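You operate a simulated robot arm through the tools that you are given. There is no shell and no other tool. Be economical: measure what you need, move in short steps, check, and stop when the job is done.

You are at the controls of a simulated robot arm. One attempt, no reset.

Task
Set the tilt mirror upright and clamp it there.
Fine: loosen both knobs first, and tighten both again after.

Only the result counts: the job must be done as asked and must still hold three seconds after the hand-in. Knocking over, shifting, dropping, spilling or breaking anything else fails it.

Robot
A 6-joint arm with a two-finger parallel gripper, fixed in place. Base frame: the origin is at the foot of the arm, x ahead of it, y to its left, z up; the work surface is at about z = 860. Lengths are in mm, angles in rad, forces in N, time in s.
With the tool pointing down near the work surface it reaches from about 320 to 700 mm from the base axis. Its first joint turns from -2.897 to 2.897 rad. Payload 4.1 kg.
The tool frame sits at the grasp point between the pads (the TCP): z along the fingers, y along the line on which they close. The tips reach 23 mm beyond it. The gripper opens to 94 mm. The fingers are 38 mm wide and 10 mm thick; the gripper's body (54 by 96 mm) begins 39 mm behind the TCP.
Orientation is that of the tool frame in the base frame, as a unit quaternion [w, x, y, z]. With the fingers straight down and closing along the base's y, the tool's x points along the base's -x, its y along +y and its z along -z.

Tools
- The arm moves only by the tool jog_arm. Its argument "targets" is a list of rows, each a list of 7 numbers: the turn, a rotation vector about the tool's x, y, z in units of 5 degrees (1.0 is 5 degrees), then the shift along the tool's x, y, z in units of 25 mm (1.0 is 25 mm), then the gripper command, from -1 (fully open) to 1 (shut), values between in proportion. In form: [[wx, wy, wz, tx, ty, tz, jaw], ...]. A call has 1 to 10 rows; each row shifts and turns the commanded pose from where the row before left it, along the tool's axes as they then stand. A call with a number of a shift or a turn outside -1 to 1 is refused whole. Rows are played at 5 a second. More than 50 mm and 0.15 rad between two rows, or a gripper value outside its range, and nothing of the call is played. Where a pose cannot be reached the arm comes as near as it can. A force on the tool above 50 N (or 10 N above the force at the start of the call, whichever is more), or a blocked arm, ends the call early, and 0.2 s more pass. Each finger travels about 45 mm/s and halts on what it meets, pressing with about 27 N; the grip force reading is that of the motor and also rises with nothing between the fingers. The clock runs only during rows and for 0.2 s after the last one: add rows that do not move to give the fingers time. It gives the time, the measured TCP pose, the force on the tool (base axes), the opening and the grip force at its end, in the units of the frame above (readings bear some noise), with the torque about the TCP (base axes, N m) and any sound that the robot's microphone picked up, and new pictures: "views" is both (left out), scene, wrist or none.
- Cameras (640 x 400 px; columns grow to the right, rows downward): "scene" is fixed at [50.2, -649.9, 1691.5]; the picture's right is [0.69, -0.73, 0.00], its down [-0.44, -0.42, -0.80] and it looks along [0.58, 0.55, -0.60] (base axes); focal length 363 px, centre (320, 200). "wrist" rides on the gripper at [86, 16, -74] in the tool frame; the picture's right is [-0.18, 0.98, 0.00], its down [-0.58, -0.11, -0.81] and it looks along [-0.79, -0.15, 0.59] (tool axes); focal length 243 px, centre (320, 200). There is no depth. A picture from a camera that has moved, and an enlarged one, comes with that camera's place and axes in the base frame and with its lens.
- move_column(by): slides the trunk up (or, below 0, down) by that many mm; the arm rides with it, the base frame stays. It gives what a move gives, with no picture.
- enlarge(camera, box): a new picture of the part [left, top, right, bottom] of that camera's present view, enlarged. The clock stands still meanwhile.
- job_done(): hands the job in; it is judged then, once.

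Work in short steps. Places have to be worked out from the pictures, the camera data and where the tool is seen: move nearer, look again, correct. Check each grasp and each placing, and mend what went wrong. You have 120 turns and 200 pictures in all, those below and enlarged ones among them. Open the gripper and draw the arm clear of the work before you hand the job in, unless the task says otherwise; then end with one line.

The tools are called after "Request:" as a command line: name --pt "numbers of a row" for each row, then --argument value for the rest, lists and objects as JSON in quotes. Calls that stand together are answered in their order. jog_arm: Moves the arm, as the interface text tells. Its arguments: {"type":"object","properties":{"targets":{"type":"array","items":{"type":"array","items":{"type":"number"}}},"views":{"type":"string","enum":["both","scene","wrist","none"]}},"required":["targets"]} The other tools are called the same way: move_column (by) slides the trunk up or down; enlarge (camera, box) takes an enlarged picture of a part of a camera's view; job_done () hands the job in.

At the start:

```text
time: 0.0
eef_pos: [361.8, -34.1, 1324.7]
ee_rot: [0.0, 0.001, 1.0, 0.0]
force: [-0.9, 0.0, 0.3]
wrist_torque: [0.01, 0.01, 0.0]
gripper_width: 94.3
gripper_force: 0.0
trunk travel left (down, up): [-452.0, 138.0]
```

scene: 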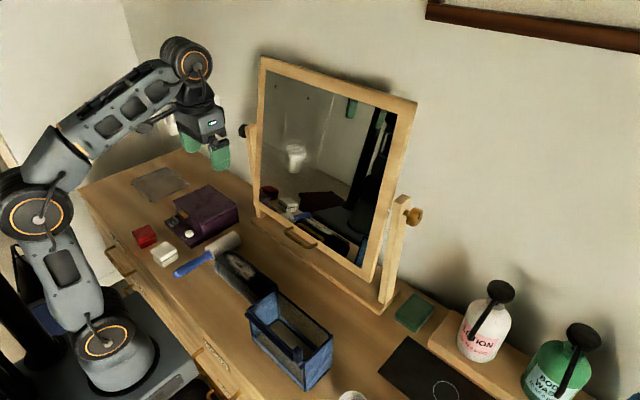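
wrist: 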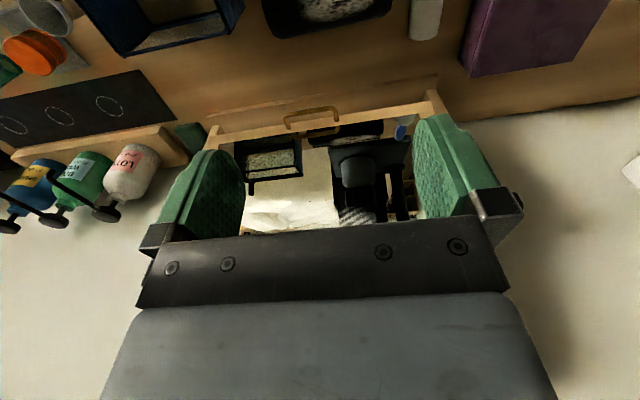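

I start by enlarging the mirror and its two knobs to see how they are built.

Request:
enlarge --camera "scene" --box '[220, 40, 440, 320]'

Request:
enlarge --camera "scene" --box '[370, 180, 450, 240]'

Request:
enlarge --camera "scene" --box '[220, 100, 300, 160]'

```text
1.43 times, centred on (330, 180) of scene
camera zoom: at [50.2, -649.9, 1691.5], right [0.69, -0.73, 0.0], down [-0.44, -0.42, -0.8], along [0.58, 0.55, -0.6], focal length 518 px, centre (306, 229)
```

zoom: 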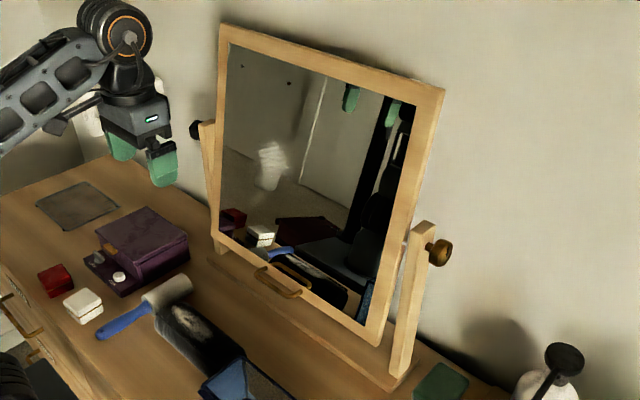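

```text
6.67 times, centred on (410, 210) of scene
camera zoom: at [50.2, -649.9, 1691.5], right [0.69, -0.73, 0.0], down [-0.44, -0.42, -0.8], along [0.58, 0.55, -0.6], focal length 2419 px, centre (-280, 133)
```

zoom: 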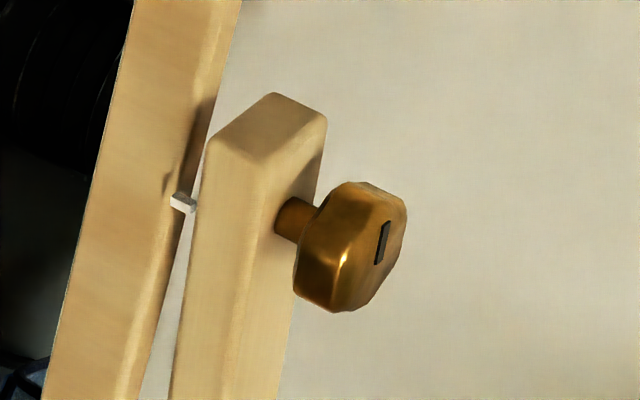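

```text
6.67 times, centred on (260, 130) of scene
camera zoom: at [50.2, -649.9, 1691.5], right [0.69, -0.73, 0.0], down [-0.44, -0.42, -0.8], along [0.58, 0.55, -0.6], focal length 2419 px, centre (720, 667)
```

zoom: 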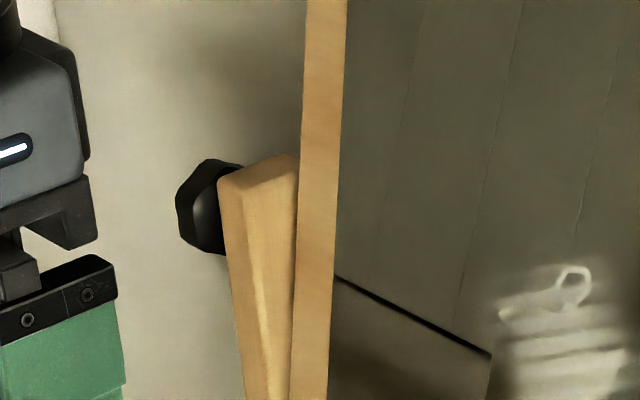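

The posts stand near x≈620 with knobs at about (628, -385, 1193) and (628, 230, 1193), their axes along y. I turn the tool so its x points to -y, which lets me work on the right knob with the camera outside of it.

Request:
jog_arm --pt "0 0 -1 0 0 0 -1" --pt "0 0 -1 0 0 0 -1" --pt "0 0 -1 0 0 0 -1" --pt "0 0 -1 0 0 0 -1" --pt "0 0 -1 0 0 0 -1" --pt "0 0 -1 0 0 0 -1" --pt "0 0 -1 0 0 0 -1" --pt "0 0 -1 0 0 0 -1" --pt "0 0 -1 0 0 0 -1" --views "none"

Request:
jog_arm --pt "0 0 -1 0 0 0 -1" --pt "0 0 -1 0 0 0 -1" --pt "0 0 -1 0 0 0 -1" --pt "0 0 -1 0 0 0 -1" --pt "0 0 -1 0 0 0 -1" --pt "0 0 -1 0 0 0 -1" --pt "0 0 -1 0 0 0 -1" --pt "0 0 -1 0 0 0 -1" --pt "0 0 -1 0 0 0 -1"

```text
time: 2.0
eef_pos: [361.4, -34.2, 1324.8]
ee_rot: [0.0, -0.383, 0.924, 0.0]
force: [-1.2, 0.2, 0.2]
wrist_torque: [-0.01, 0.0, 0.0]
gripper_width: 93.9
gripper_force: 0.0
trunk travel left (down, up): [-452.0, 138.0]
```

```text
time: 4.0
eef_pos: [361.9, -34.7, 1323.6]
ee_rot: [0.001, 0.707, -0.707, 0.0]
force: [-0.2, 0.3, -0.1]
wrist_torque: [0.0, 0.0, -0.03]
gripper_width: 93.9
gripper_force: 0.1
trunk travel left (down, up): [-452.0, 138.0]
camera wrist: at [346.6, -120.7, 1399.0], right [-0.98, 0.18, 0.0], down [0.11, 0.58, 0.81], along [0.15, 0.79, -0.59], focal length 243 px, centre (320, 200)
```

scene: 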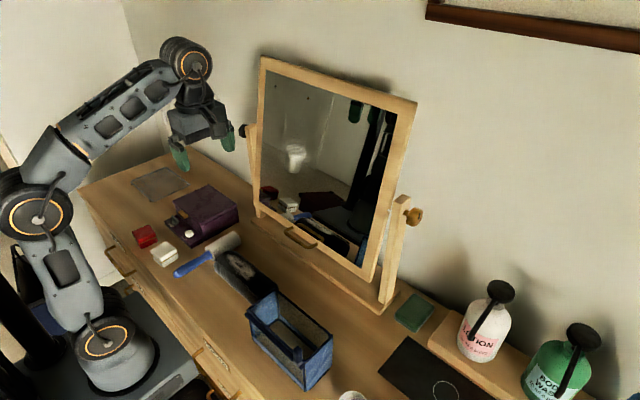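
wrist: 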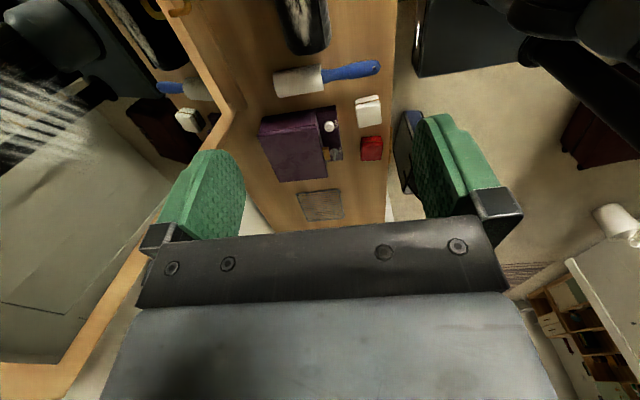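

Rotated fine. Next I shift to y≈-385, staying in front at x≈362.

Request:
jog_arm --pt "0 0 0 1 0 0 -1" --pt "0 0 0 1 0 0 -1" --pt "0 0 0 1 0 0 -1" --pt "0 0 0 1 0 0 -1" --pt "0 0 0 1 0 0 -1" --pt "0 0 0 1 0 0 -1" --pt "0 0 0 1 0 0 -1" --views "none"

Request:
jog_arm --pt "0 0 0 1 0 0 -1" --pt "0 0 0 1 0 0 -1" --pt "0 0 0 1 0 0 -1" --pt "0 0 0 1 0 0 -1" --pt "0 0 0 1 0 0 -1" --pt "0 0 0 1 0 0 -1" --pt "0 0 0 1 0 0 -1"

```text
time: 5.6
eef_pos: [362.5, -209.3, 1323.4]
ee_rot: [0.0, -0.707, 0.707, -0.001]
force: [0.3, 0.5, -0.5]
wrist_torque: [0.01, 0.01, -0.02]
gripper_width: 93.9
gripper_force: 0.1
trunk travel left (down, up): [-452.0, 138.0]
```

```text
time: 7.2
eef_pos: [345.2, -368.5, 1281.2]
ee_rot: [0.0, -0.706, 0.708, -0.002]
force: [-0.3, 0.4, 0.1]
wrist_torque: [-0.02, 0.01, 0.01]
gripper_width: 94.0
gripper_force: 0.0
out of reach, approached as far as the arm can: row 2, 3, 4, 5, 6, 7
trunk travel left (down, up): [-452.0, 138.0]
camera wrist: at [330.5, -454.4, 1356.4], right [-0.98, 0.19, 0.0], down [0.11, 0.58, 0.81], along [0.15, 0.79, -0.59], focal length 243 px, centre (320, 200)
```

scene: 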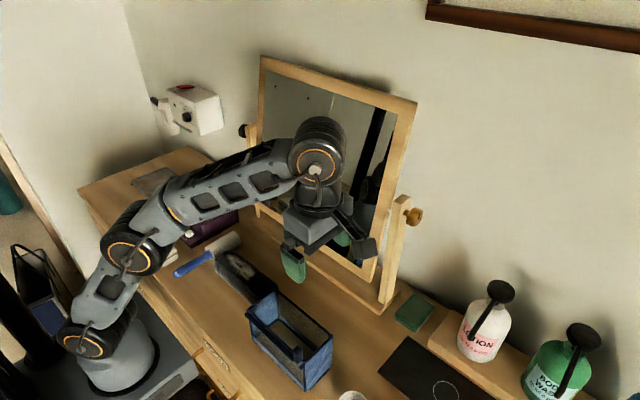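
wrist: 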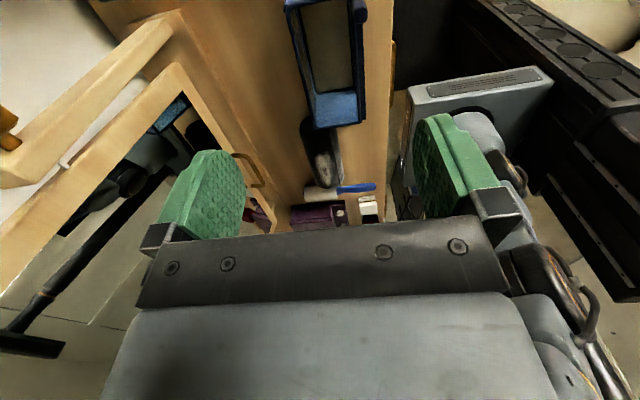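

The arm ran out of reach because the shoulder sits low. I raise the column, and the arm rises with it.

Request:
move_column --by 135

Request:
jog_arm --pt "0 0 0 0 0 0 -1"

```text
time: 8.8
eef_pos: [346.1, -368.4, 1417.2]
ee_rot: [0.001, -0.707, 0.707, -0.001]
force: [-0.4, -0.8, -0.2]
wrist_torque: [0.0, 0.01, -0.02]
gripper_width: 93.9
gripper_force: 0.1
trunk travel left (down, up): [-587.0, 3.0]
```

```text
time: 9.2
eef_pos: [345.5, -367.7, 1416.6]
ee_rot: [0.001, -0.707, 0.707, -0.001]
force: [0.3, 0.5, -0.2]
wrist_torque: [0.01, -0.03, 0.01]
gripper_width: 93.9
gripper_force: 0.1
trunk travel left (down, up): [-587.0, 3.0]
camera wrist: at [330.7, -453.8, 1491.6], right [-0.98, 0.18, 0.0], down [0.11, 0.58, 0.81], along [0.15, 0.79, -0.59], focal length 243 px, centre (320, 200)
```

scene: 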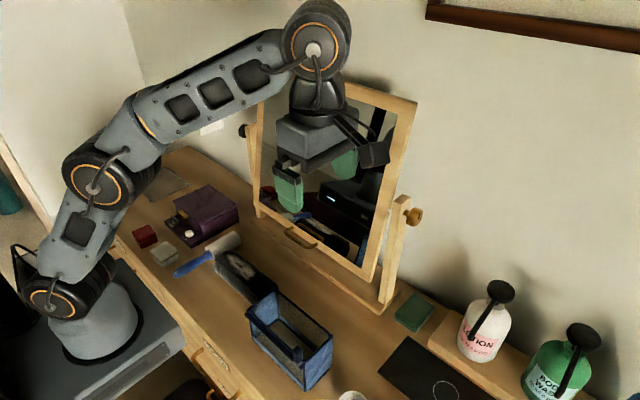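
wrist: 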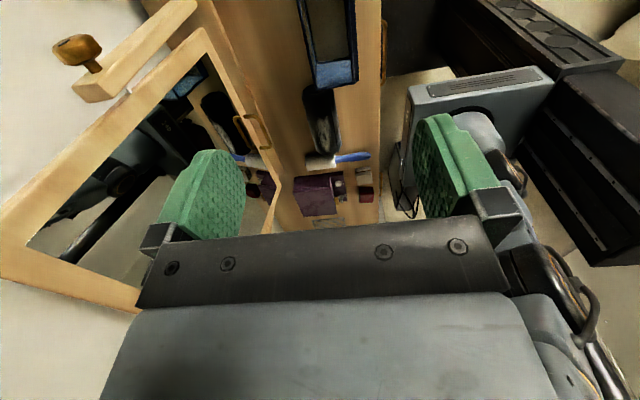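

The two rays agree on the right knob at about (628, -382, 1190). The mirror leans back roughly 15°. I pitch the tool 30° forward and shift out to y≈-400 for a closer look.

Request:
jog_arm --pt "1 0 0 1 0 0 -1" --pt "1 0 0 0.3 0 0 -1" --pt "1 0 0 0 0 0 -1" --pt "1 0 0 0 0 0 -1" --pt "1 0 0 0 0 0 -1" --pt "1 0 0 0 0 0 -1" --views "wrist"

```text
time: 10.6
eef_pos: [346.1, -400.4, 1417.0]
ee_rot: [0.183, -0.682, 0.683, -0.185]
force: [0.9, -0.4, 0.2]
wrist_torque: [-0.01, -0.01, 0.0]
gripper_width: 94.0
gripper_force: 0.0
trunk travel left (down, up): [-587.0, 3.0]
camera wrist: at [295.4, -486.4, 1473.8], right [-0.85, 0.18, -0.49], down [-0.31, 0.58, 0.75], along [0.43, 0.79, -0.44], focal length 243 px, centre (320, 200)
```

wrist: 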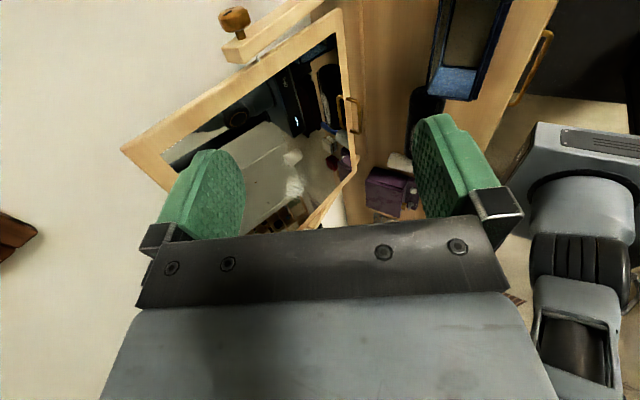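

I advance toward the knob along the pitched tool direction and stop about 110 mm short.

Request:
jog_arm --pt "0 0 0 0 -0.6 1 -1" --pt "0 0 0 0 -0.6 1 -1" --pt "0 0 0 0 -0.6 1 -1" --pt "0 0 0 0 -0.6 1 -1" --pt "0 0 0 0 -0.6 1 -1" --pt "0 0 0 0 -0.6 1 -1" --pt "0 0 0 0 -0.6 1 -1" --pt "0 0 0 0 -0.6 1 -1" --pt "0 0 0 0 -0.4 1 -1"

```text
time: 12.6
eef_pos: [570.8, -400.4, 1287.1]
ee_rot: [0.183, -0.683, 0.683, -0.184]
force: [0.1, 0.5, 0.4]
wrist_torque: [0.0, 0.02, 0.03]
gripper_width: 93.9
gripper_force: 0.1
trunk travel left (down, up): [-587.0, 3.0]
camera wrist: at [520.1, -486.7, 1343.8], right [-0.85, 0.18, -0.49], down [-0.31, 0.58, 0.75], along [0.43, 0.79, -0.44], focal length 243 px, centre (320, 200)
```

scene: 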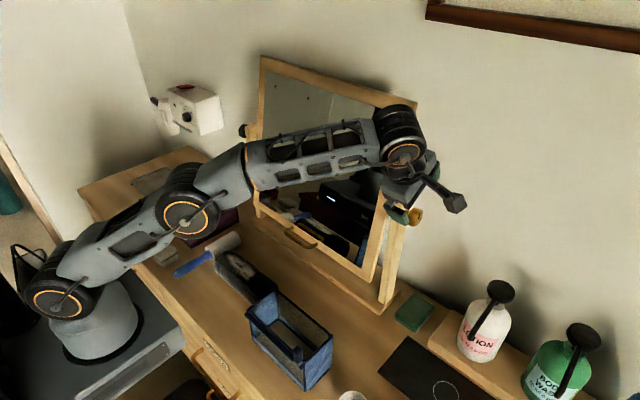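
wrist: 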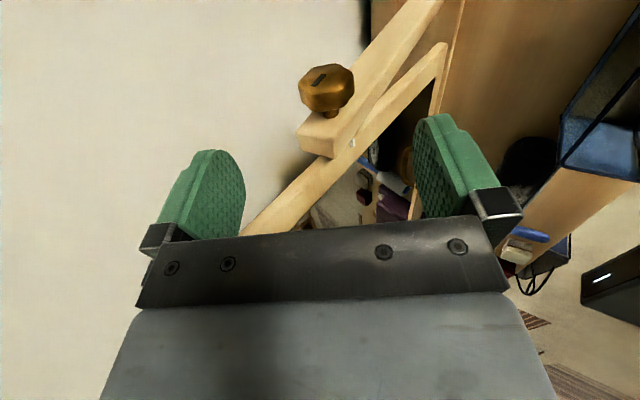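

The knob is well framed. I enlarge it to measure the gap between the knob and the post, and the slot angle.

Request:
enlarge --camera "wrist" --box '[260, 40, 400, 170]'

```text
3.08 times, centred on (330, 105) of wrist
camera zoom: at [520.1, -486.7, 1343.8], right [-0.85, 0.18, -0.49], down [-0.31, 0.58, 0.75], along [0.43, 0.79, -0.44], focal length 746 px, centre (289, 492)
```

zoom: 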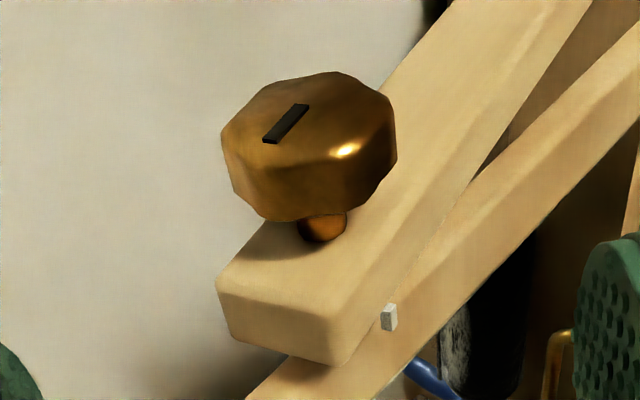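

The post face sits near y≈-355 and the knob spans about -391 to -367, centred near (627, 1187). I move in at y≈-388, then stop to look before closing.

Request:
jog_arm --pt "0 0 0 -0.5 0 0.8 -1" --pt "0 0 0 0 0 0.8 -1" --pt "0 0 0 0 0 0.8 -1" --pt "0 0 0 0 0.05 0.8 -1" --pt "0 0 0 0 0 0.8 -1" --pt "0 0 0 0 0 0.59 -1"

```text
time: 14.0
eef_pos: [626.5, -389.1, 1188.4]
ee_rot: [-0.183, 0.684, -0.682, 0.184]
force: [0.6, -0.7, 0.9]
wrist_torque: [0.0, 0.01, 0.03]
gripper_width: 94.1
gripper_force: 0.0
trunk travel left (down, up): [-587.0, 3.0]
camera wrist: at [576.4, -473.7, 1244.9], right [-0.85, 0.18, -0.49], down [-0.31, 0.58, 0.75], along [0.43, 0.79, -0.44], focal length 243 px, centre (320, 200)
```

scene: 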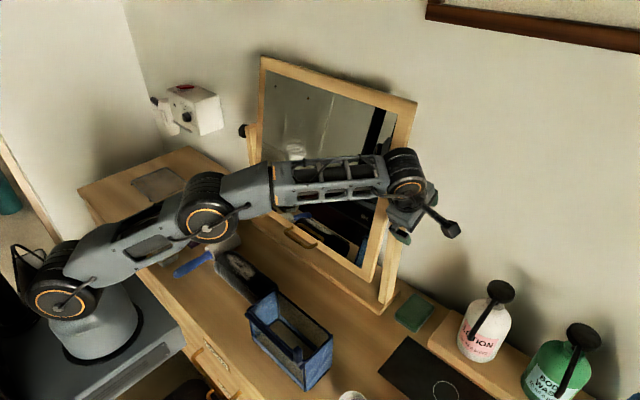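
wrist: 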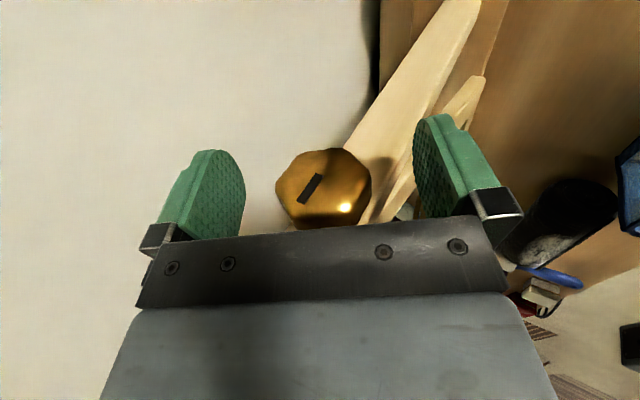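

The knob lies centred between the pads. Before gripping I rotate back 25° about the knob to gain turning range.

Request:
jog_arm --pt "-1 0 0 0 0 0 -1" --pt "-1 0 0 0 0 0 -1" --pt "-1 0 0 0 0 0 -1" --pt "-1 0 0 0 0 0 -1" --pt "-1 0 0 0 0 0 -1" --views "wrist"

```text
time: 15.0
eef_pos: [605.0, -374.7, 1183.0]
ee_rot: [0.079, -0.699, 0.705, -0.091]
force: [20.7, -11.7, 2.1]
wrist_torque: [0.27, 0.68, -0.76]
gripper_width: 94.4
gripper_force: 0.4
out of reach, approached as far as the arm can: row 1, 2, 3, 4
trunk travel left (down, up): [-587.0, 3.0]
stopped in row 4: the force on the tool passed its limit at 67 N (the readings are from after the stop); the commanded pose is now the measured one
camera wrist: at [572.1, -458.3, 1252.6], right [-0.95, 0.19, -0.24], down [-0.08, 0.6, 0.8], along [0.29, 0.78, -0.55], focal length 243 px, centre (320, 200)
```

wrist: 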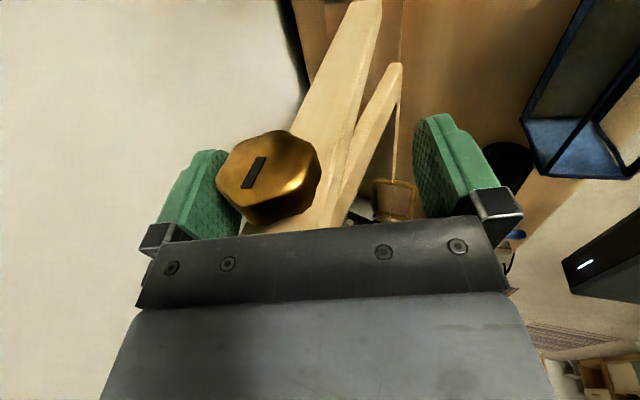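

That pose was out of reach and the arm drifted inward, leaning on the knob. I back out sideways and pitch forward again.

Request:
jog_arm --pt "0.5 0 0 0.3 -0.3 0 -1" --pt "1 0 0 0.3 -0.3 0 -1" --pt "1 0 0 0 -0.3 0 -1" --pt "1 0 0 0 0 0 -1" --views "wrist"

```text
time: 16.0
eef_pos: [620.5, -383.5, 1190.8]
ee_rot: [0.185, -0.68, 0.682, -0.197]
force: [0.5, 0.8, 0.0]
wrist_torque: [0.01, -0.01, -0.01]
gripper_width: 94.1
gripper_force: 0.0
out of reach, approached as far as the arm can: row 1
trunk travel left (down, up): [-587.0, 3.0]
camera wrist: at [568.5, -468.6, 1247.3], right [-0.84, 0.18, -0.51], down [-0.32, 0.6, 0.74], along [0.44, 0.78, -0.44], focal length 243 px, centre (320, 200)
```

wrist: 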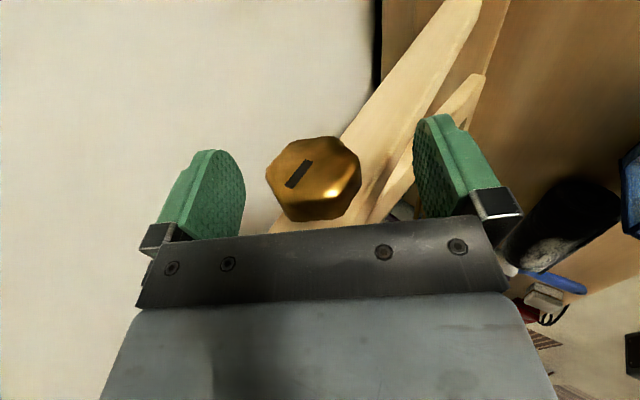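

Recovered with pitch about 30°. I centre on the knob and close, and leave the rows time to grip.

Request:
jog_arm --pt "0 0 0 0.22 -0.15 0.3 -1" --pt "0 0 0 0 0 0 1" --pt "0 0 0 0 0 0 1" --pt "0 0 0 0 0 0 1" --pt "0 0 0 0 0 0 1" --pt "0 0 0 0 0 0 1"

```text
time: 17.4
eef_pos: [626.5, -390.3, 1187.9]
ee_rot: [0.185, -0.679, 0.682, -0.197]
force: [-9.1, 0.8, 8.1]
wrist_torque: [0.44, -0.02, 0.31]
gripper_width: 41.3
gripper_force: 44.4
trunk travel left (down, up): [-587.0, 3.0]
camera wrist: at [573.2, -474.3, 1244.3], right [-0.84, 0.18, -0.51], down [-0.32, 0.6, 0.74], along [0.44, 0.78, -0.44], focal length 243 px, centre (320, 200)
```

scene: 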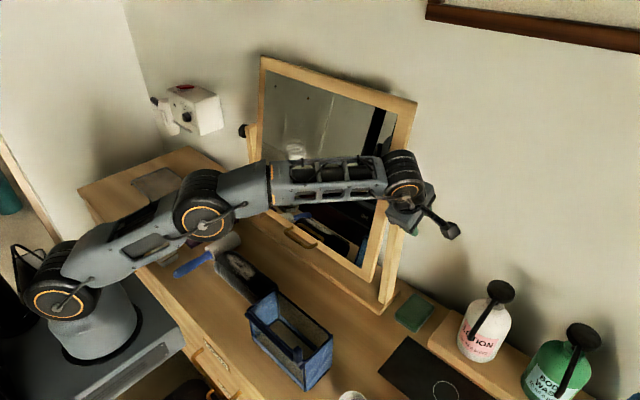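
wrist: 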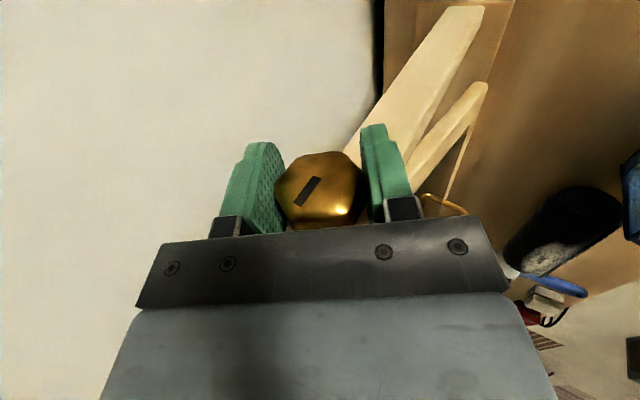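

Firm grip at 41 mm. I turn counter-clockwise seen from outside (wx+) by 15° to feel the torque.

Request:
jog_arm --pt "0.5 0 0 0 0 -0.05 1" --pt "0.5 0 0 0 0 0 1" --pt "0.5 0 0 0 0 0 1" --pt "0.5 0 0 0 0 0 1" --pt "0.5 0 0 0 0 0 1" --pt "0.5 0 0 0 0 0 1" --views "wrist"

```text
time: 18.8
eef_pos: [625.3, -389.3, 1187.5]
ee_rot: [0.272, -0.648, 0.651, -0.285]
force: [-5.6, 0.2, 8.1]
wrist_torque: [0.66, 0.01, 0.16]
gripper_width: 41.3
gripper_force: 44.4
trunk travel left (down, up): [-587.0, 3.0]
camera wrist: at [561.3, -474.5, 1229.2], right [-0.68, 0.18, -0.71], down [-0.5, 0.6, 0.63], along [0.54, 0.78, -0.31], focal length 243 px, centre (320, 200)
```

wrist: 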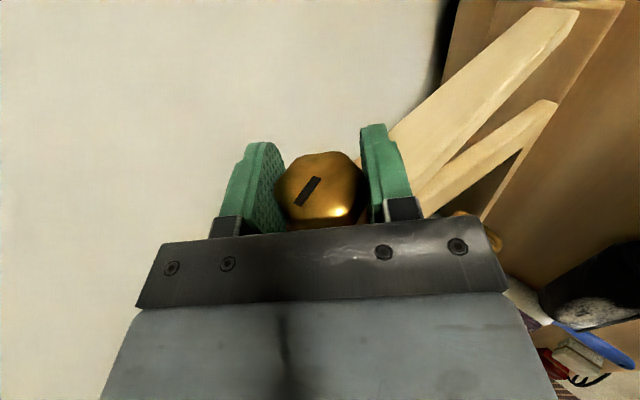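

The knob turns along with almost no resisting torque. I keep turning.

Request:
jog_arm --pt "1 0 0 0 0 0 1" --pt "1 0 0 0 0 0 1" --pt "1 0 0 0 0 0 1" --pt "1 0 0 0 0 0 1" --pt "1 0 0 0 0 0 1" --pt "1 0 0 0 0 0 1" --pt "1 0 0 0 0 0 1" --pt "1 0 0 0 0 0 1" --pt "1 0 0 0 0 0 1"

```text
time: 19.6
eef_pos: [631.0, -393.0, 1184.9]
ee_rot: [-0.349, 0.616, -0.615, 0.348]
force: [-30.0, 13.1, 3.4]
wrist_torque: [0.46, -0.1, 0.85]
gripper_width: 41.1
gripper_force: 44.8
out of reach, approached as far as the arm can: row 3, 4
trunk travel left (down, up): [-587.0, 3.0]
stopped in row 4: the force on the tool passed its limit at 72 N (the readings are from after the stop); the commanded pose is now the measured one
camera wrist: at [560.2, -479.5, 1210.3], right [-0.51, 0.18, -0.84], down [-0.64, 0.58, 0.51], along [0.58, 0.79, -0.18], focal length 243 px, centre (320, 200)
```

scene: 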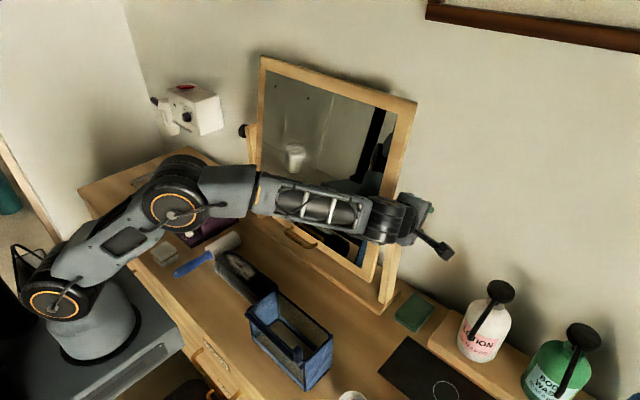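
wrist: 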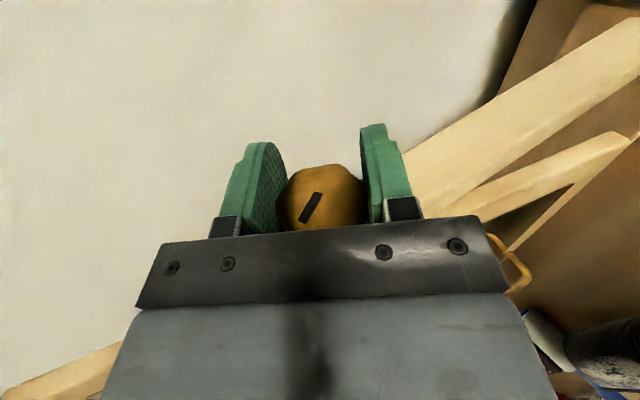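

The arm hit a limit at pitch≈59°, probably joint 6, because tool-x=-y forces it near its end. The opposite roll (tool-x=+y) should give much more range, so I release, back off along the tool axis and roll 180°.

Request:
jog_arm --pt "0 0 0 0 0 0 -1" --pt "0 0 0 0 0 0 -1" --pt "0 0 0 0 0 0 -1" --pt "0 0 0 0 0 -0.7 -1" --pt "0 0 0 0.2 0 -1 -1" --pt "0 0 0 0.2 0 -1 -1" --pt "0 0 0 0 0 -1 -1" --pt "0 0 0 0 0 -1 -1" --pt "0 0 0 0 0 -1 -1"

```text
time: 21.6
eef_pos: [527.9, -410.1, 1271.3]
ee_rot: [0.346, -0.615, 0.618, -0.345]
force: [0.6, 0.2, 0.3]
wrist_torque: [-0.01, 0.01, -0.04]
gripper_width: 93.8
gripper_force: 0.1
out of reach, approached as far as the arm can: row 4, 5, 7, 8, 9
trunk travel left (down, up): [-587.0, 3.0]
camera wrist: at [457.1, -497.4, 1296.7], right [-0.51, 0.19, -0.84], down [-0.63, 0.58, 0.51], along [0.58, 0.79, -0.18], focal length 243 px, centre (320, 200)
```

scene: 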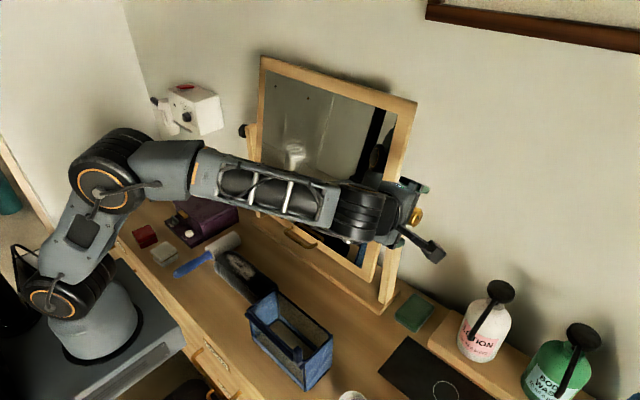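
wrist: 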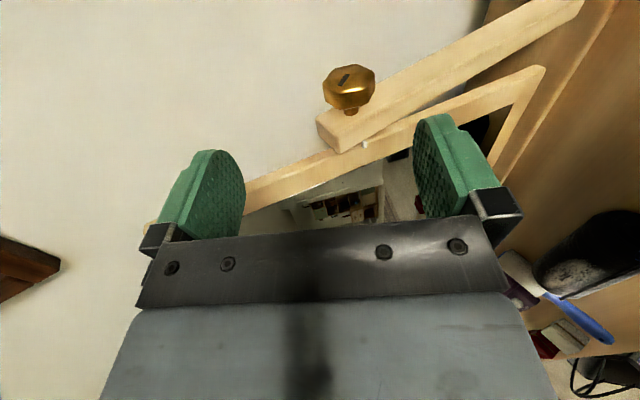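

Clear of the knob. I roll the tool 180° back through the start orientation.

Request:
jog_arm --pt "0 0 1 0 0 -0.5 -1" --pt "0 0 1 0 0 0 -1" --pt "0 0 1 0 0 0 -1" --pt "0 0 1 0 0 0 -1" --pt "0 0 1 0 0 0 -1" --pt "0 0 1 0 0 0 -1" --pt "0 0 1 0 0 0 -1" --pt "0 0 1 0 0 0 -1" --pt "0 0 1 0 0 0 -1" --views "none"

Request:
jog_arm --pt "0 0 1 0 0 0 -1" --pt "0 0 1 0 0 0 -1" --pt "0 0 1 0 0 0 -1" --pt "0 0 1 0 0 0 -1" --pt "0 0 1 0 0 0 -1" --pt "0 0 1 0 0 0 -1" --pt "0 0 1 0 0 0 -1" --pt "0 0 1 0 0 0 -1" --pt "0 0 1 0 0 0 -1" --views "none"

Request:
jog_arm --pt "0 0 1 0 0 0 -1" --pt "0 0 1 0 0 0 -1" --pt "0 0 1 0 0 0 -1" --pt "0 0 1 0 0 0 -1" --pt "0 0 1 0 0 0 -1" --pt "0 0 1 0 0 0 -1" --pt "0 0 1 0 0 0 -1" --pt "0 0 1 0 0 0 -1" --pt "0 0 1 0 0 0 -1" --views "none"

Request:
jog_arm --pt "0 0 1 0 0 0 -1" --pt "0 0 1 0 0 0 -1" --pt "0 0 1 0 0 0 -1" --pt "0 0 1 0 0 0 -1" --pt "0 0 1 0 0 0 -1" --pt "0 0 1 0 0 0 -1" --pt "0 0 1 0 0 0 -1" --pt "0 0 1 0 0 0 -1" --pt "0 0 1 0 0 0 -1"

```text
time: 23.6
eef_pos: [517.6, -412.1, 1278.6]
ee_rot: [0.455, -0.332, 0.804, -0.188]
force: [0.2, 0.7, -0.1]
wrist_torque: [0.01, -0.02, -0.02]
gripper_width: 94.1
gripper_force: 0.0
trunk travel left (down, up): [-587.0, 3.0]
```

```text
time: 25.6
eef_pos: [517.4, -412.3, 1277.1]
ee_rot: [0.492, 0.001, 0.871, 0.0]
force: [0.9, 0.4, -0.4]
wrist_torque: [0.0, 0.05, -0.01]
gripper_width: 94.2
gripper_force: 0.1
trunk travel left (down, up): [-587.0, 3.0]
```

```text
time: 27.6
eef_pos: [518.4, -412.2, 1277.3]
ee_rot: [0.454, 0.334, 0.804, 0.188]
force: [0.0, -1.0, -0.6]
wrist_torque: [-0.02, 0.01, 0.0]
gripper_width: 93.8
gripper_force: 0.1
trunk travel left (down, up): [-587.0, 3.0]
```

```text
time: 29.6
eef_pos: [516.8, -412.2, 1277.7]
ee_rot: [0.348, 0.616, 0.615, 0.348]
force: [-1.2, -1.0, 0.0]
wrist_torque: [0.0, -0.01, -0.02]
gripper_width: 94.0
gripper_force: 0.0
trunk travel left (down, up): [-587.0, 3.0]
camera wrist: at [463.3, -325.7, 1329.8], right [0.51, -0.18, 0.84], down [-0.75, -0.58, 0.32], along [0.43, -0.79, -0.43], focal length 243 px, centre (320, 200)
```

scene: 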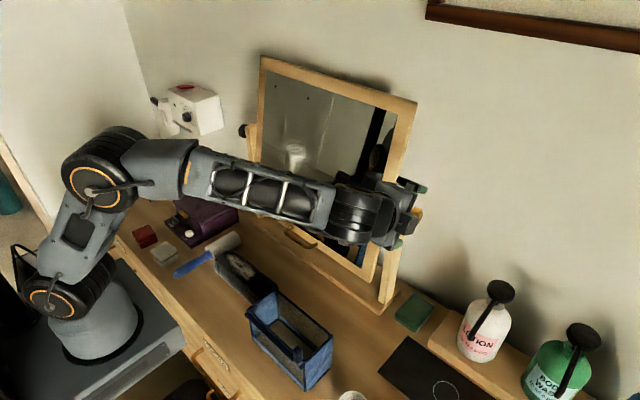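
wrist: 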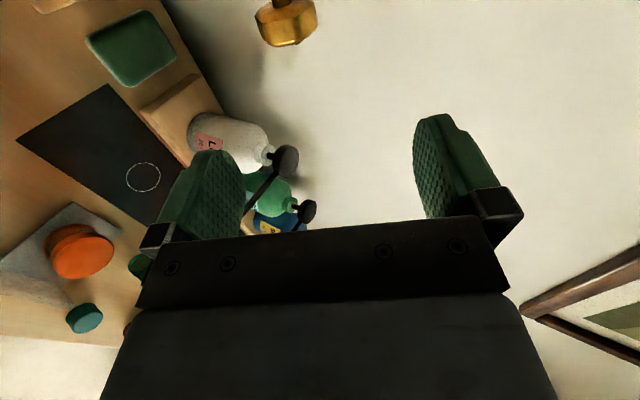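

The roll worked and the knob is visible at the top. I pitch back to 30° and come onto the knob at (627, -390, 1187) in two stages.

Request:
jog_arm --pt "1 0 0 0 0.3 0 -1" --pt "1 0 0 0 0.3 0 -1" --pt "1 0 0 0 0.4 0 -1" --pt "1 0 0 0 0.4 0 -1" --pt "1 0 0 0 0.4 0 -1" --pt "0.8 0 0 0 0.2 0 -1" --views "wrist"

```text
time: 31.0
eef_pos: [547.6, -410.2, 1311.6]
ee_rot: [0.181, 0.684, 0.683, 0.182]
force: [0.5, 0.2, -0.3]
wrist_torque: [-0.01, -0.01, 0.02]
gripper_width: 94.1
gripper_force: 0.1
out of reach, approached as far as the arm can: row 6
trunk travel left (down, up): [-587.0, 3.0]
camera wrist: at [527.2, -323.2, 1383.6], right [0.85, -0.19, 0.49], down [-0.5, -0.58, 0.65], along [0.16, -0.79, -0.59], focal length 243 px, centre (320, 200)
```

wrist: 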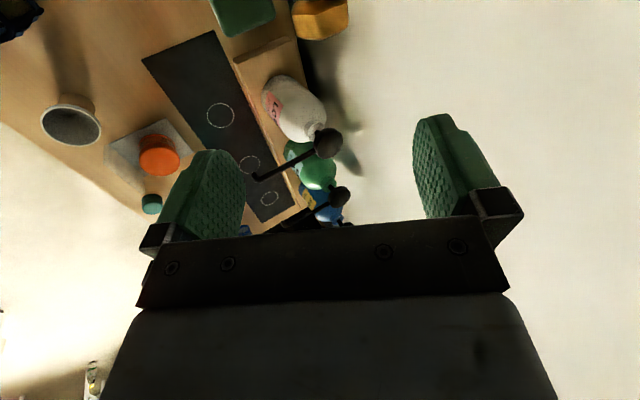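

I close in along the tool axis to the knob with a small correction.

Request:
jog_arm --pt "0 0 0 0.2 0.06 1 -1" --pt "0 0 0 0.2 0.06 1 -1" --pt "0 0 0 0.2 0.06 1 -1" --pt "0 0 0 0.2 0.06 1 -1" --pt "0 0 0 0 0 1 -1" --pt "0 0 0 0 0 0.9 -1"

```text
time: 32.4
eef_pos: [627.4, -389.7, 1185.9]
ee_rot: [0.183, 0.683, 0.683, 0.182]
force: [0.2, 0.7, 0.1]
wrist_torque: [0.0, -0.03, -0.04]
gripper_width: 94.1
gripper_force: 0.2
trunk travel left (down, up): [-587.0, 3.0]
camera wrist: at [605.9, -302.5, 1258.2], right [0.85, -0.18, 0.49], down [-0.5, -0.58, 0.64], along [0.17, -0.79, -0.59], focal length 243 px, centre (320, 200)
```

scene: 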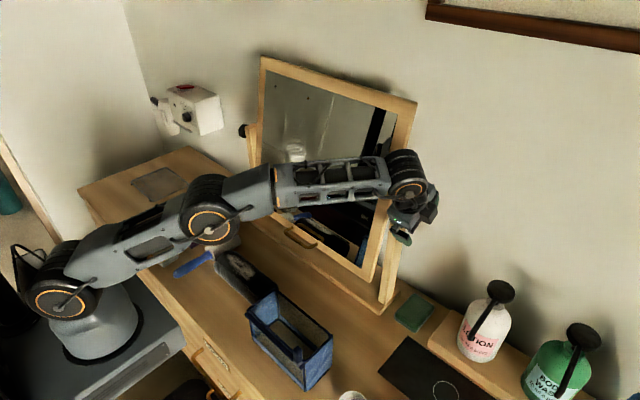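
wrist: 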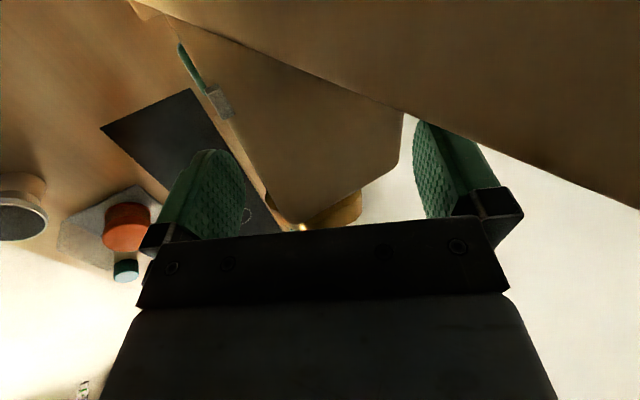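

In position with the post top visible between the fingers. I close and then turn the knob CCW (wx-) in steps.

Request:
jog_arm --pt "0 0 0 0 0 0 1" --pt "0 0 0 0 0 0 1" --pt "0 0 0 0 0 0 1" --pt "0 0 0 0 0 0 1" --pt "0 0 0 0 0 0 1" --pt "-0.6 0 0 0 0 0 1" --pt "-0.6 0 0 0 0 0 1" --pt "-0.6 0 0 0 0 0 1" --pt "-0.6 0 0 0 0 0 1" --views "wrist"

Request:
jog_arm --pt "-0.6 0 0 0 0 0 1" --pt "-0.6 0 0 0 0 0 1" --pt "-0.6 0 0 0 0 0 1" --pt "-0.6 0 0 0 0 0 1" --pt "-0.6 0 0 0 0 0 1" --pt "-0.6 0 0 0 0 0 1" --pt "-0.6 0 0 0 0 0 1" --pt "-0.6 0 0 0 0 0 1" --pt "-0.6 0 0 0 0 0 1" --pt "-0.6 0 0 0 0 0 1"

```text
time: 34.4
eef_pos: [627.3, -389.6, 1185.2]
ee_rot: [0.253, 0.66, 0.661, 0.253]
force: [-1.8, -0.8, -6.3]
wrist_torque: [0.24, -0.04, 0.51]
gripper_width: 41.3
gripper_force: 45.2
trunk travel left (down, up): [-587.0, 3.0]
camera wrist: at [591.1, -302.7, 1252.2], right [0.73, -0.18, 0.66], down [-0.62, -0.58, 0.53], along [0.28, -0.79, -0.54], focal length 243 px, centre (320, 200)
```

wrist: 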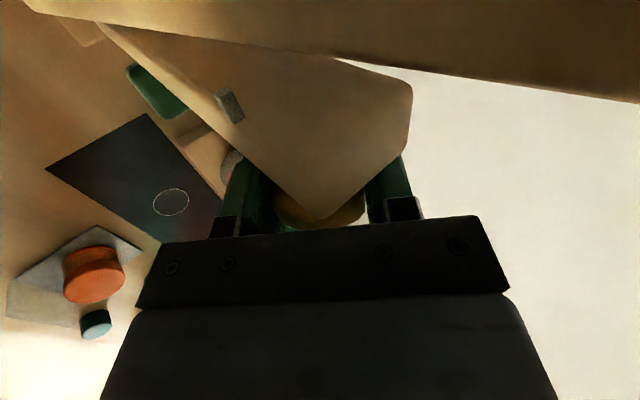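

```text
time: 36.6
eef_pos: [628.8, -388.7, 1188.6]
ee_rot: [0.417, 0.571, 0.572, 0.416]
force: [21.3, -11.2, 18.9]
wrist_torque: [0.49, 0.14, -0.7]
gripper_width: 41.2
gripper_force: 45.1
trunk travel left (down, up): [-587.0, 3.0]
camera wrist: at [564.5, -302.7, 1226.6], right [0.3, -0.18, 0.94], down [-0.8, -0.58, 0.14], along [0.52, -0.79, -0.32], focal length 243 px, centre (320, 200)
```

scene: 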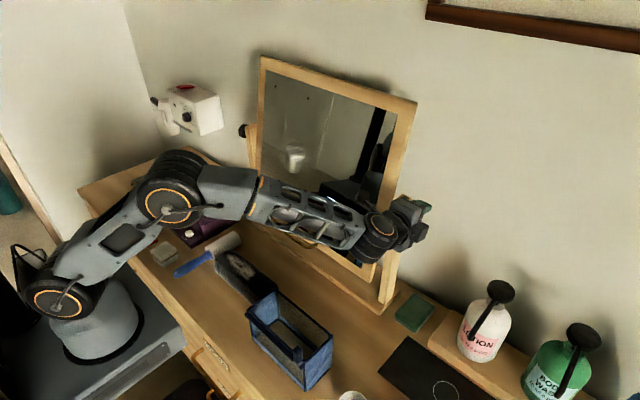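
wrist: 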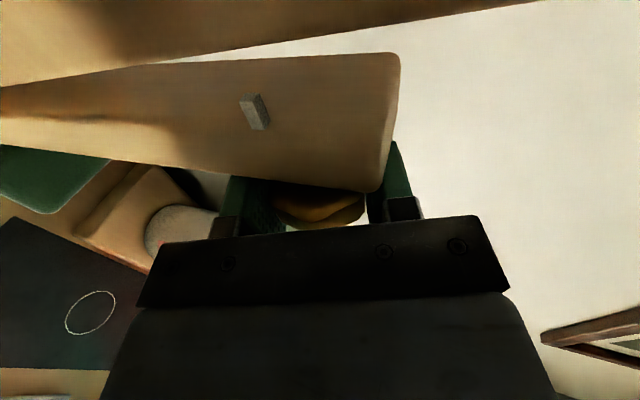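

The knob follows and is now at pitch≈72°, but lateral force is building. I shift slightly with the force to relax it and go on turning.

Request:
jog_arm --pt "0 0 0 -0.12 0.15 0.1 1" --pt "-0.6 0 0 0 0 0 1" --pt "-0.6 0 0 0 0 0 1" --pt "-0.6 0 0 0 0 0 1" --pt "-0.6 0 0 0 0 0 1" --pt "-0.6 0 0 0 0 0 1" --views "wrist"

```text
time: 38.0
eef_pos: [628.1, -389.5, 1190.2]
ee_rot: [0.487, 0.512, 0.514, 0.486]
force: [-10.4, 13.3, -0.3]
wrist_torque: [0.22, -0.01, 0.99]
gripper_width: 41.5
gripper_force: 44.8
trunk travel left (down, up): [-587.0, 3.0]
camera wrist: at [557.0, -303.0, 1210.0], right [0.05, -0.18, 0.98], down [-0.81, -0.58, -0.07], along [0.58, -0.79, -0.18], focal length 243 px, centre (320, 200)
```

wrist: 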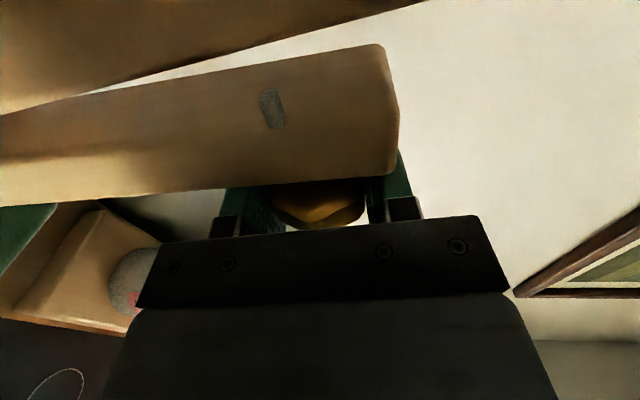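

Pitch is now about 87° and it is still turning easily. I continue toward 115°.

Request:
jog_arm --pt "-0.6 0 0 0.05 0 -0.05 1" --pt "-0.6 0 0 0 0 0 1" --pt "-0.6 0 0 0 0 0 1" --pt "-0.6 0 0 0 0 0 1" --pt "-0.6 0 0 0 0 0 1" --pt "-0.6 0 0 0 0 0 1" --pt "-0.6 0 0 0 0 0 1" --pt "-0.6 0 0 0 0 0 1" --pt "-0.6 0 0 0 0 0 1" --pt "-0.6 0 0 0 0 0 1"

```text
time: 40.2
eef_pos: [629.6, -391.3, 1192.2]
ee_rot: [0.605, 0.368, 0.368, 0.603]
force: [-2.9, -2.0, 21.2]
wrist_torque: [0.24, 0.83, 0.04]
gripper_width: 41.6
gripper_force: 44.5
trunk travel left (down, up): [-587.0, 3.0]
camera wrist: at [555.3, -304.1, 1172.3], right [-0.45, -0.18, 0.87], down [-0.67, -0.58, -0.47], along [0.59, -0.79, 0.14], focal length 243 px, centre (320, 200)
```

scene: 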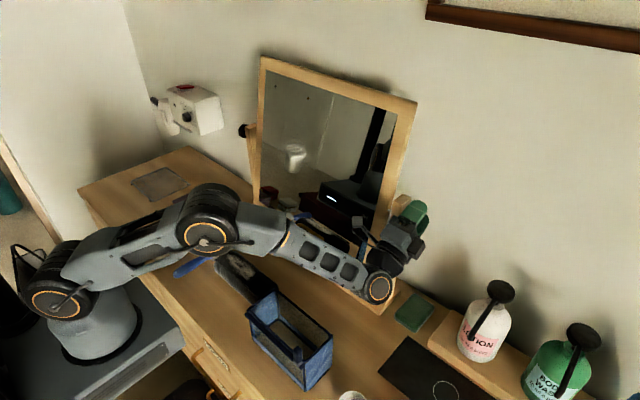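
wrist: 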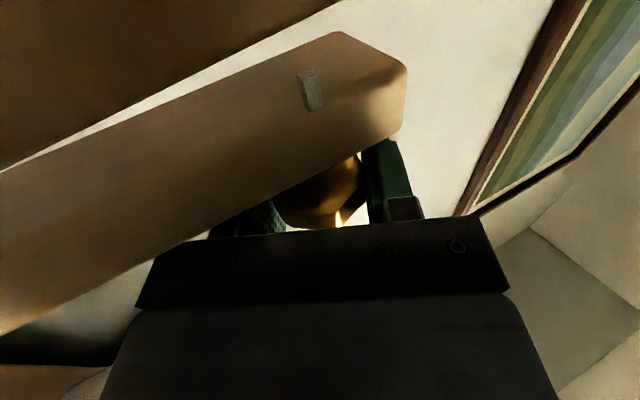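

Torque about y rose to 0.83 N·m at pitch≈117°. After turning freely for about 115° the knob is at its loose stop. I release and retreat.

Request:
jog_arm --pt "0 0 0 0 0 0 -1" --pt "0 0 0 0 0 0 -1" --pt "0 0 0 0 0 0 -1" --pt "0 0 0 0 0 -1 -1" --pt "0 0 0 0 0 -1 -1" --pt "0 0 0 0 0 -1 -1" --pt "1 0 0 0 0 -1 -1" --pt "1 0 0 0 0 -1 -1" --pt "1 0 0 0 0 -1 -1" --pt "1 0 0 0 0 -1 -1"

```text
time: 42.4
eef_pos: [469.4, -390.7, 1120.5]
ee_rot: [0.529, 0.469, 0.47, 0.529]
force: [-0.6, 0.4, -0.3]
wrist_torque: [0.01, -0.03, 0.04]
gripper_width: 94.2
gripper_force: 0.0
trunk travel left (down, up): [-587.0, 3.0]
camera wrist: at [395.5, -303.7, 1128.5], right [-0.12, -0.18, 0.98], down [-0.79, -0.58, -0.2], along [0.6, -0.79, -0.08], focal length 243 px, centre (320, 200)
```

scene: 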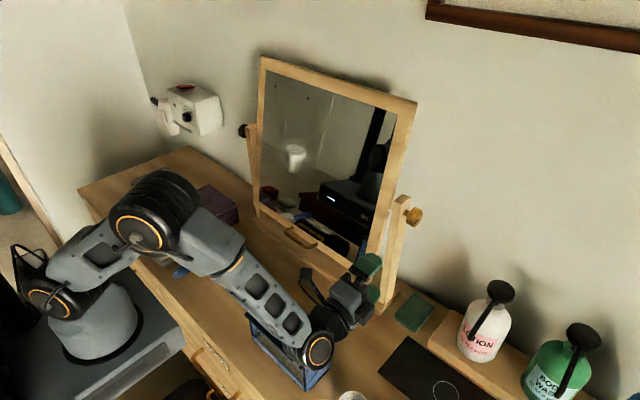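
wrist: 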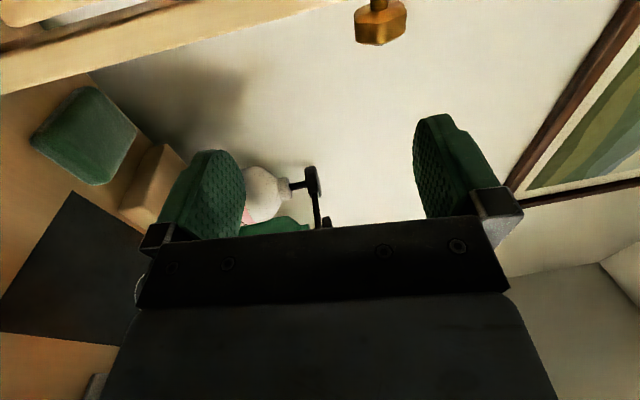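

The mirror is still leaning back as before. I lift and pitch down for a safe transfer to the left side, clear of the basket.

Request:
jog_arm --pt "0.6 0 0 0 1 0 -1" --pt "1 0 0 0 1 0 -1" --pt "1 0 0 0.4 1 0 -1" --pt "1 0 0 1 1 -0.5 -1" --pt "1 0 0 1 1 -0.7 -1" --pt "1 0 0 1 1 -1 -1" --pt "1 0 0 1 0.5 -1 -1" --pt "1 0 0 1 0 -1 -1" --pt "1 0 0 1 0 -0.5 -1" --pt "1 0 0 1 0 0 -1" --views "none"

Request:
jog_arm --pt "0 0 0 1 0 0 -1" --pt "0 0 0 1 0 0 -1" --pt "0 0 0 1 0 0 -1" --pt "0 0 0 1 0 0 -1" --pt "0 0 0 1 0 0 -1" --pt "0 0 0 1 0 0 -1" --pt "0 0 0 1 0 0 -1" --pt "0 0 0 1 0 0 -1"

```text
time: 44.6
eef_pos: [373.2, -205.3, 1321.7]
ee_rot: [0.294, 0.644, 0.643, 0.292]
force: [-0.3, 0.0, 0.7]
wrist_torque: [-0.02, -0.01, 0.04]
gripper_width: 94.2
gripper_force: 0.0
trunk travel left (down, up): [-587.0, 3.0]
```

```text
time: 46.4
eef_pos: [373.9, -5.2, 1320.5]
ee_rot: [0.294, 0.643, 0.643, 0.294]
force: [1.1, 0.4, 0.9]
wrist_torque: [0.01, -0.01, 0.0]
gripper_width: 93.9
gripper_force: 0.1
trunk travel left (down, up): [-587.0, 3.0]
camera wrist: at [329.2, 81.4, 1381.3], right [0.64, -0.18, 0.74], down [-0.68, -0.58, 0.45], along [0.35, -0.79, -0.5], focal length 243 px, centre (320, 200)
```

scene: 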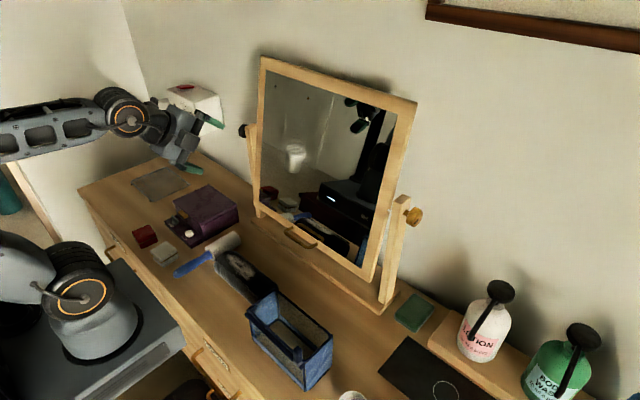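
wrist: 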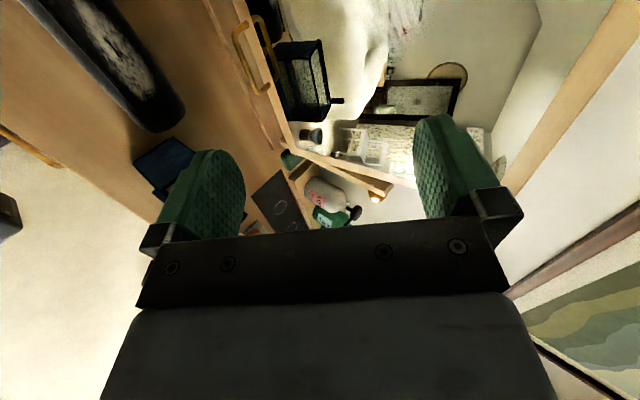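

Before rolling, I move over to y≈215 with the camera on the outer side to look at the left knob.

Request:
jog_arm --pt "0 0 0 1 0 0 -1" --pt "0 0 0 1 0 0 -1" --pt "0 0 0 1 0 0 -1" --pt "0 0 0 1 0 0 -1" --pt "0 0 0 1 0 0 -1" --pt "0 0 0 1 0 0 -1" --pt "0 0 0 1 0 0 -1" --pt "0 0 0 1 0 0 -1" --pt "0 0 0 1 0 0 -1"

```text
time: 48.4
eef_pos: [372.3, 221.7, 1319.5]
ee_rot: [0.294, 0.643, 0.644, 0.293]
force: [-0.2, -0.2, 0.6]
wrist_torque: [-0.02, 0.03, -0.01]
gripper_width: 93.9
gripper_force: 0.1
trunk travel left (down, up): [-587.0, 3.0]
camera wrist: at [329.0, 308.9, 1379.7], right [0.65, -0.18, 0.74], down [-0.68, -0.58, 0.45], along [0.35, -0.79, -0.5], focal length 243 px, centre (320, 200)
```

scene: 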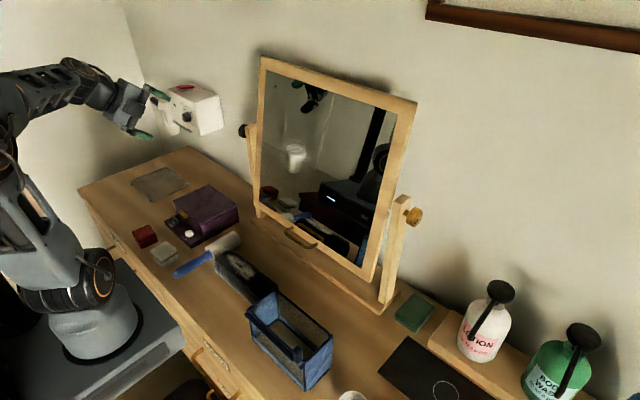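
wrist: 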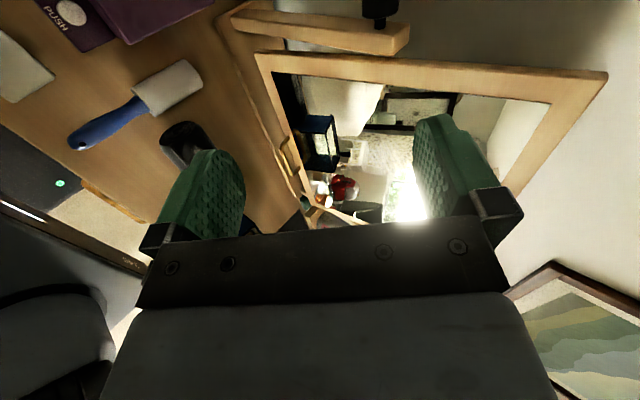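

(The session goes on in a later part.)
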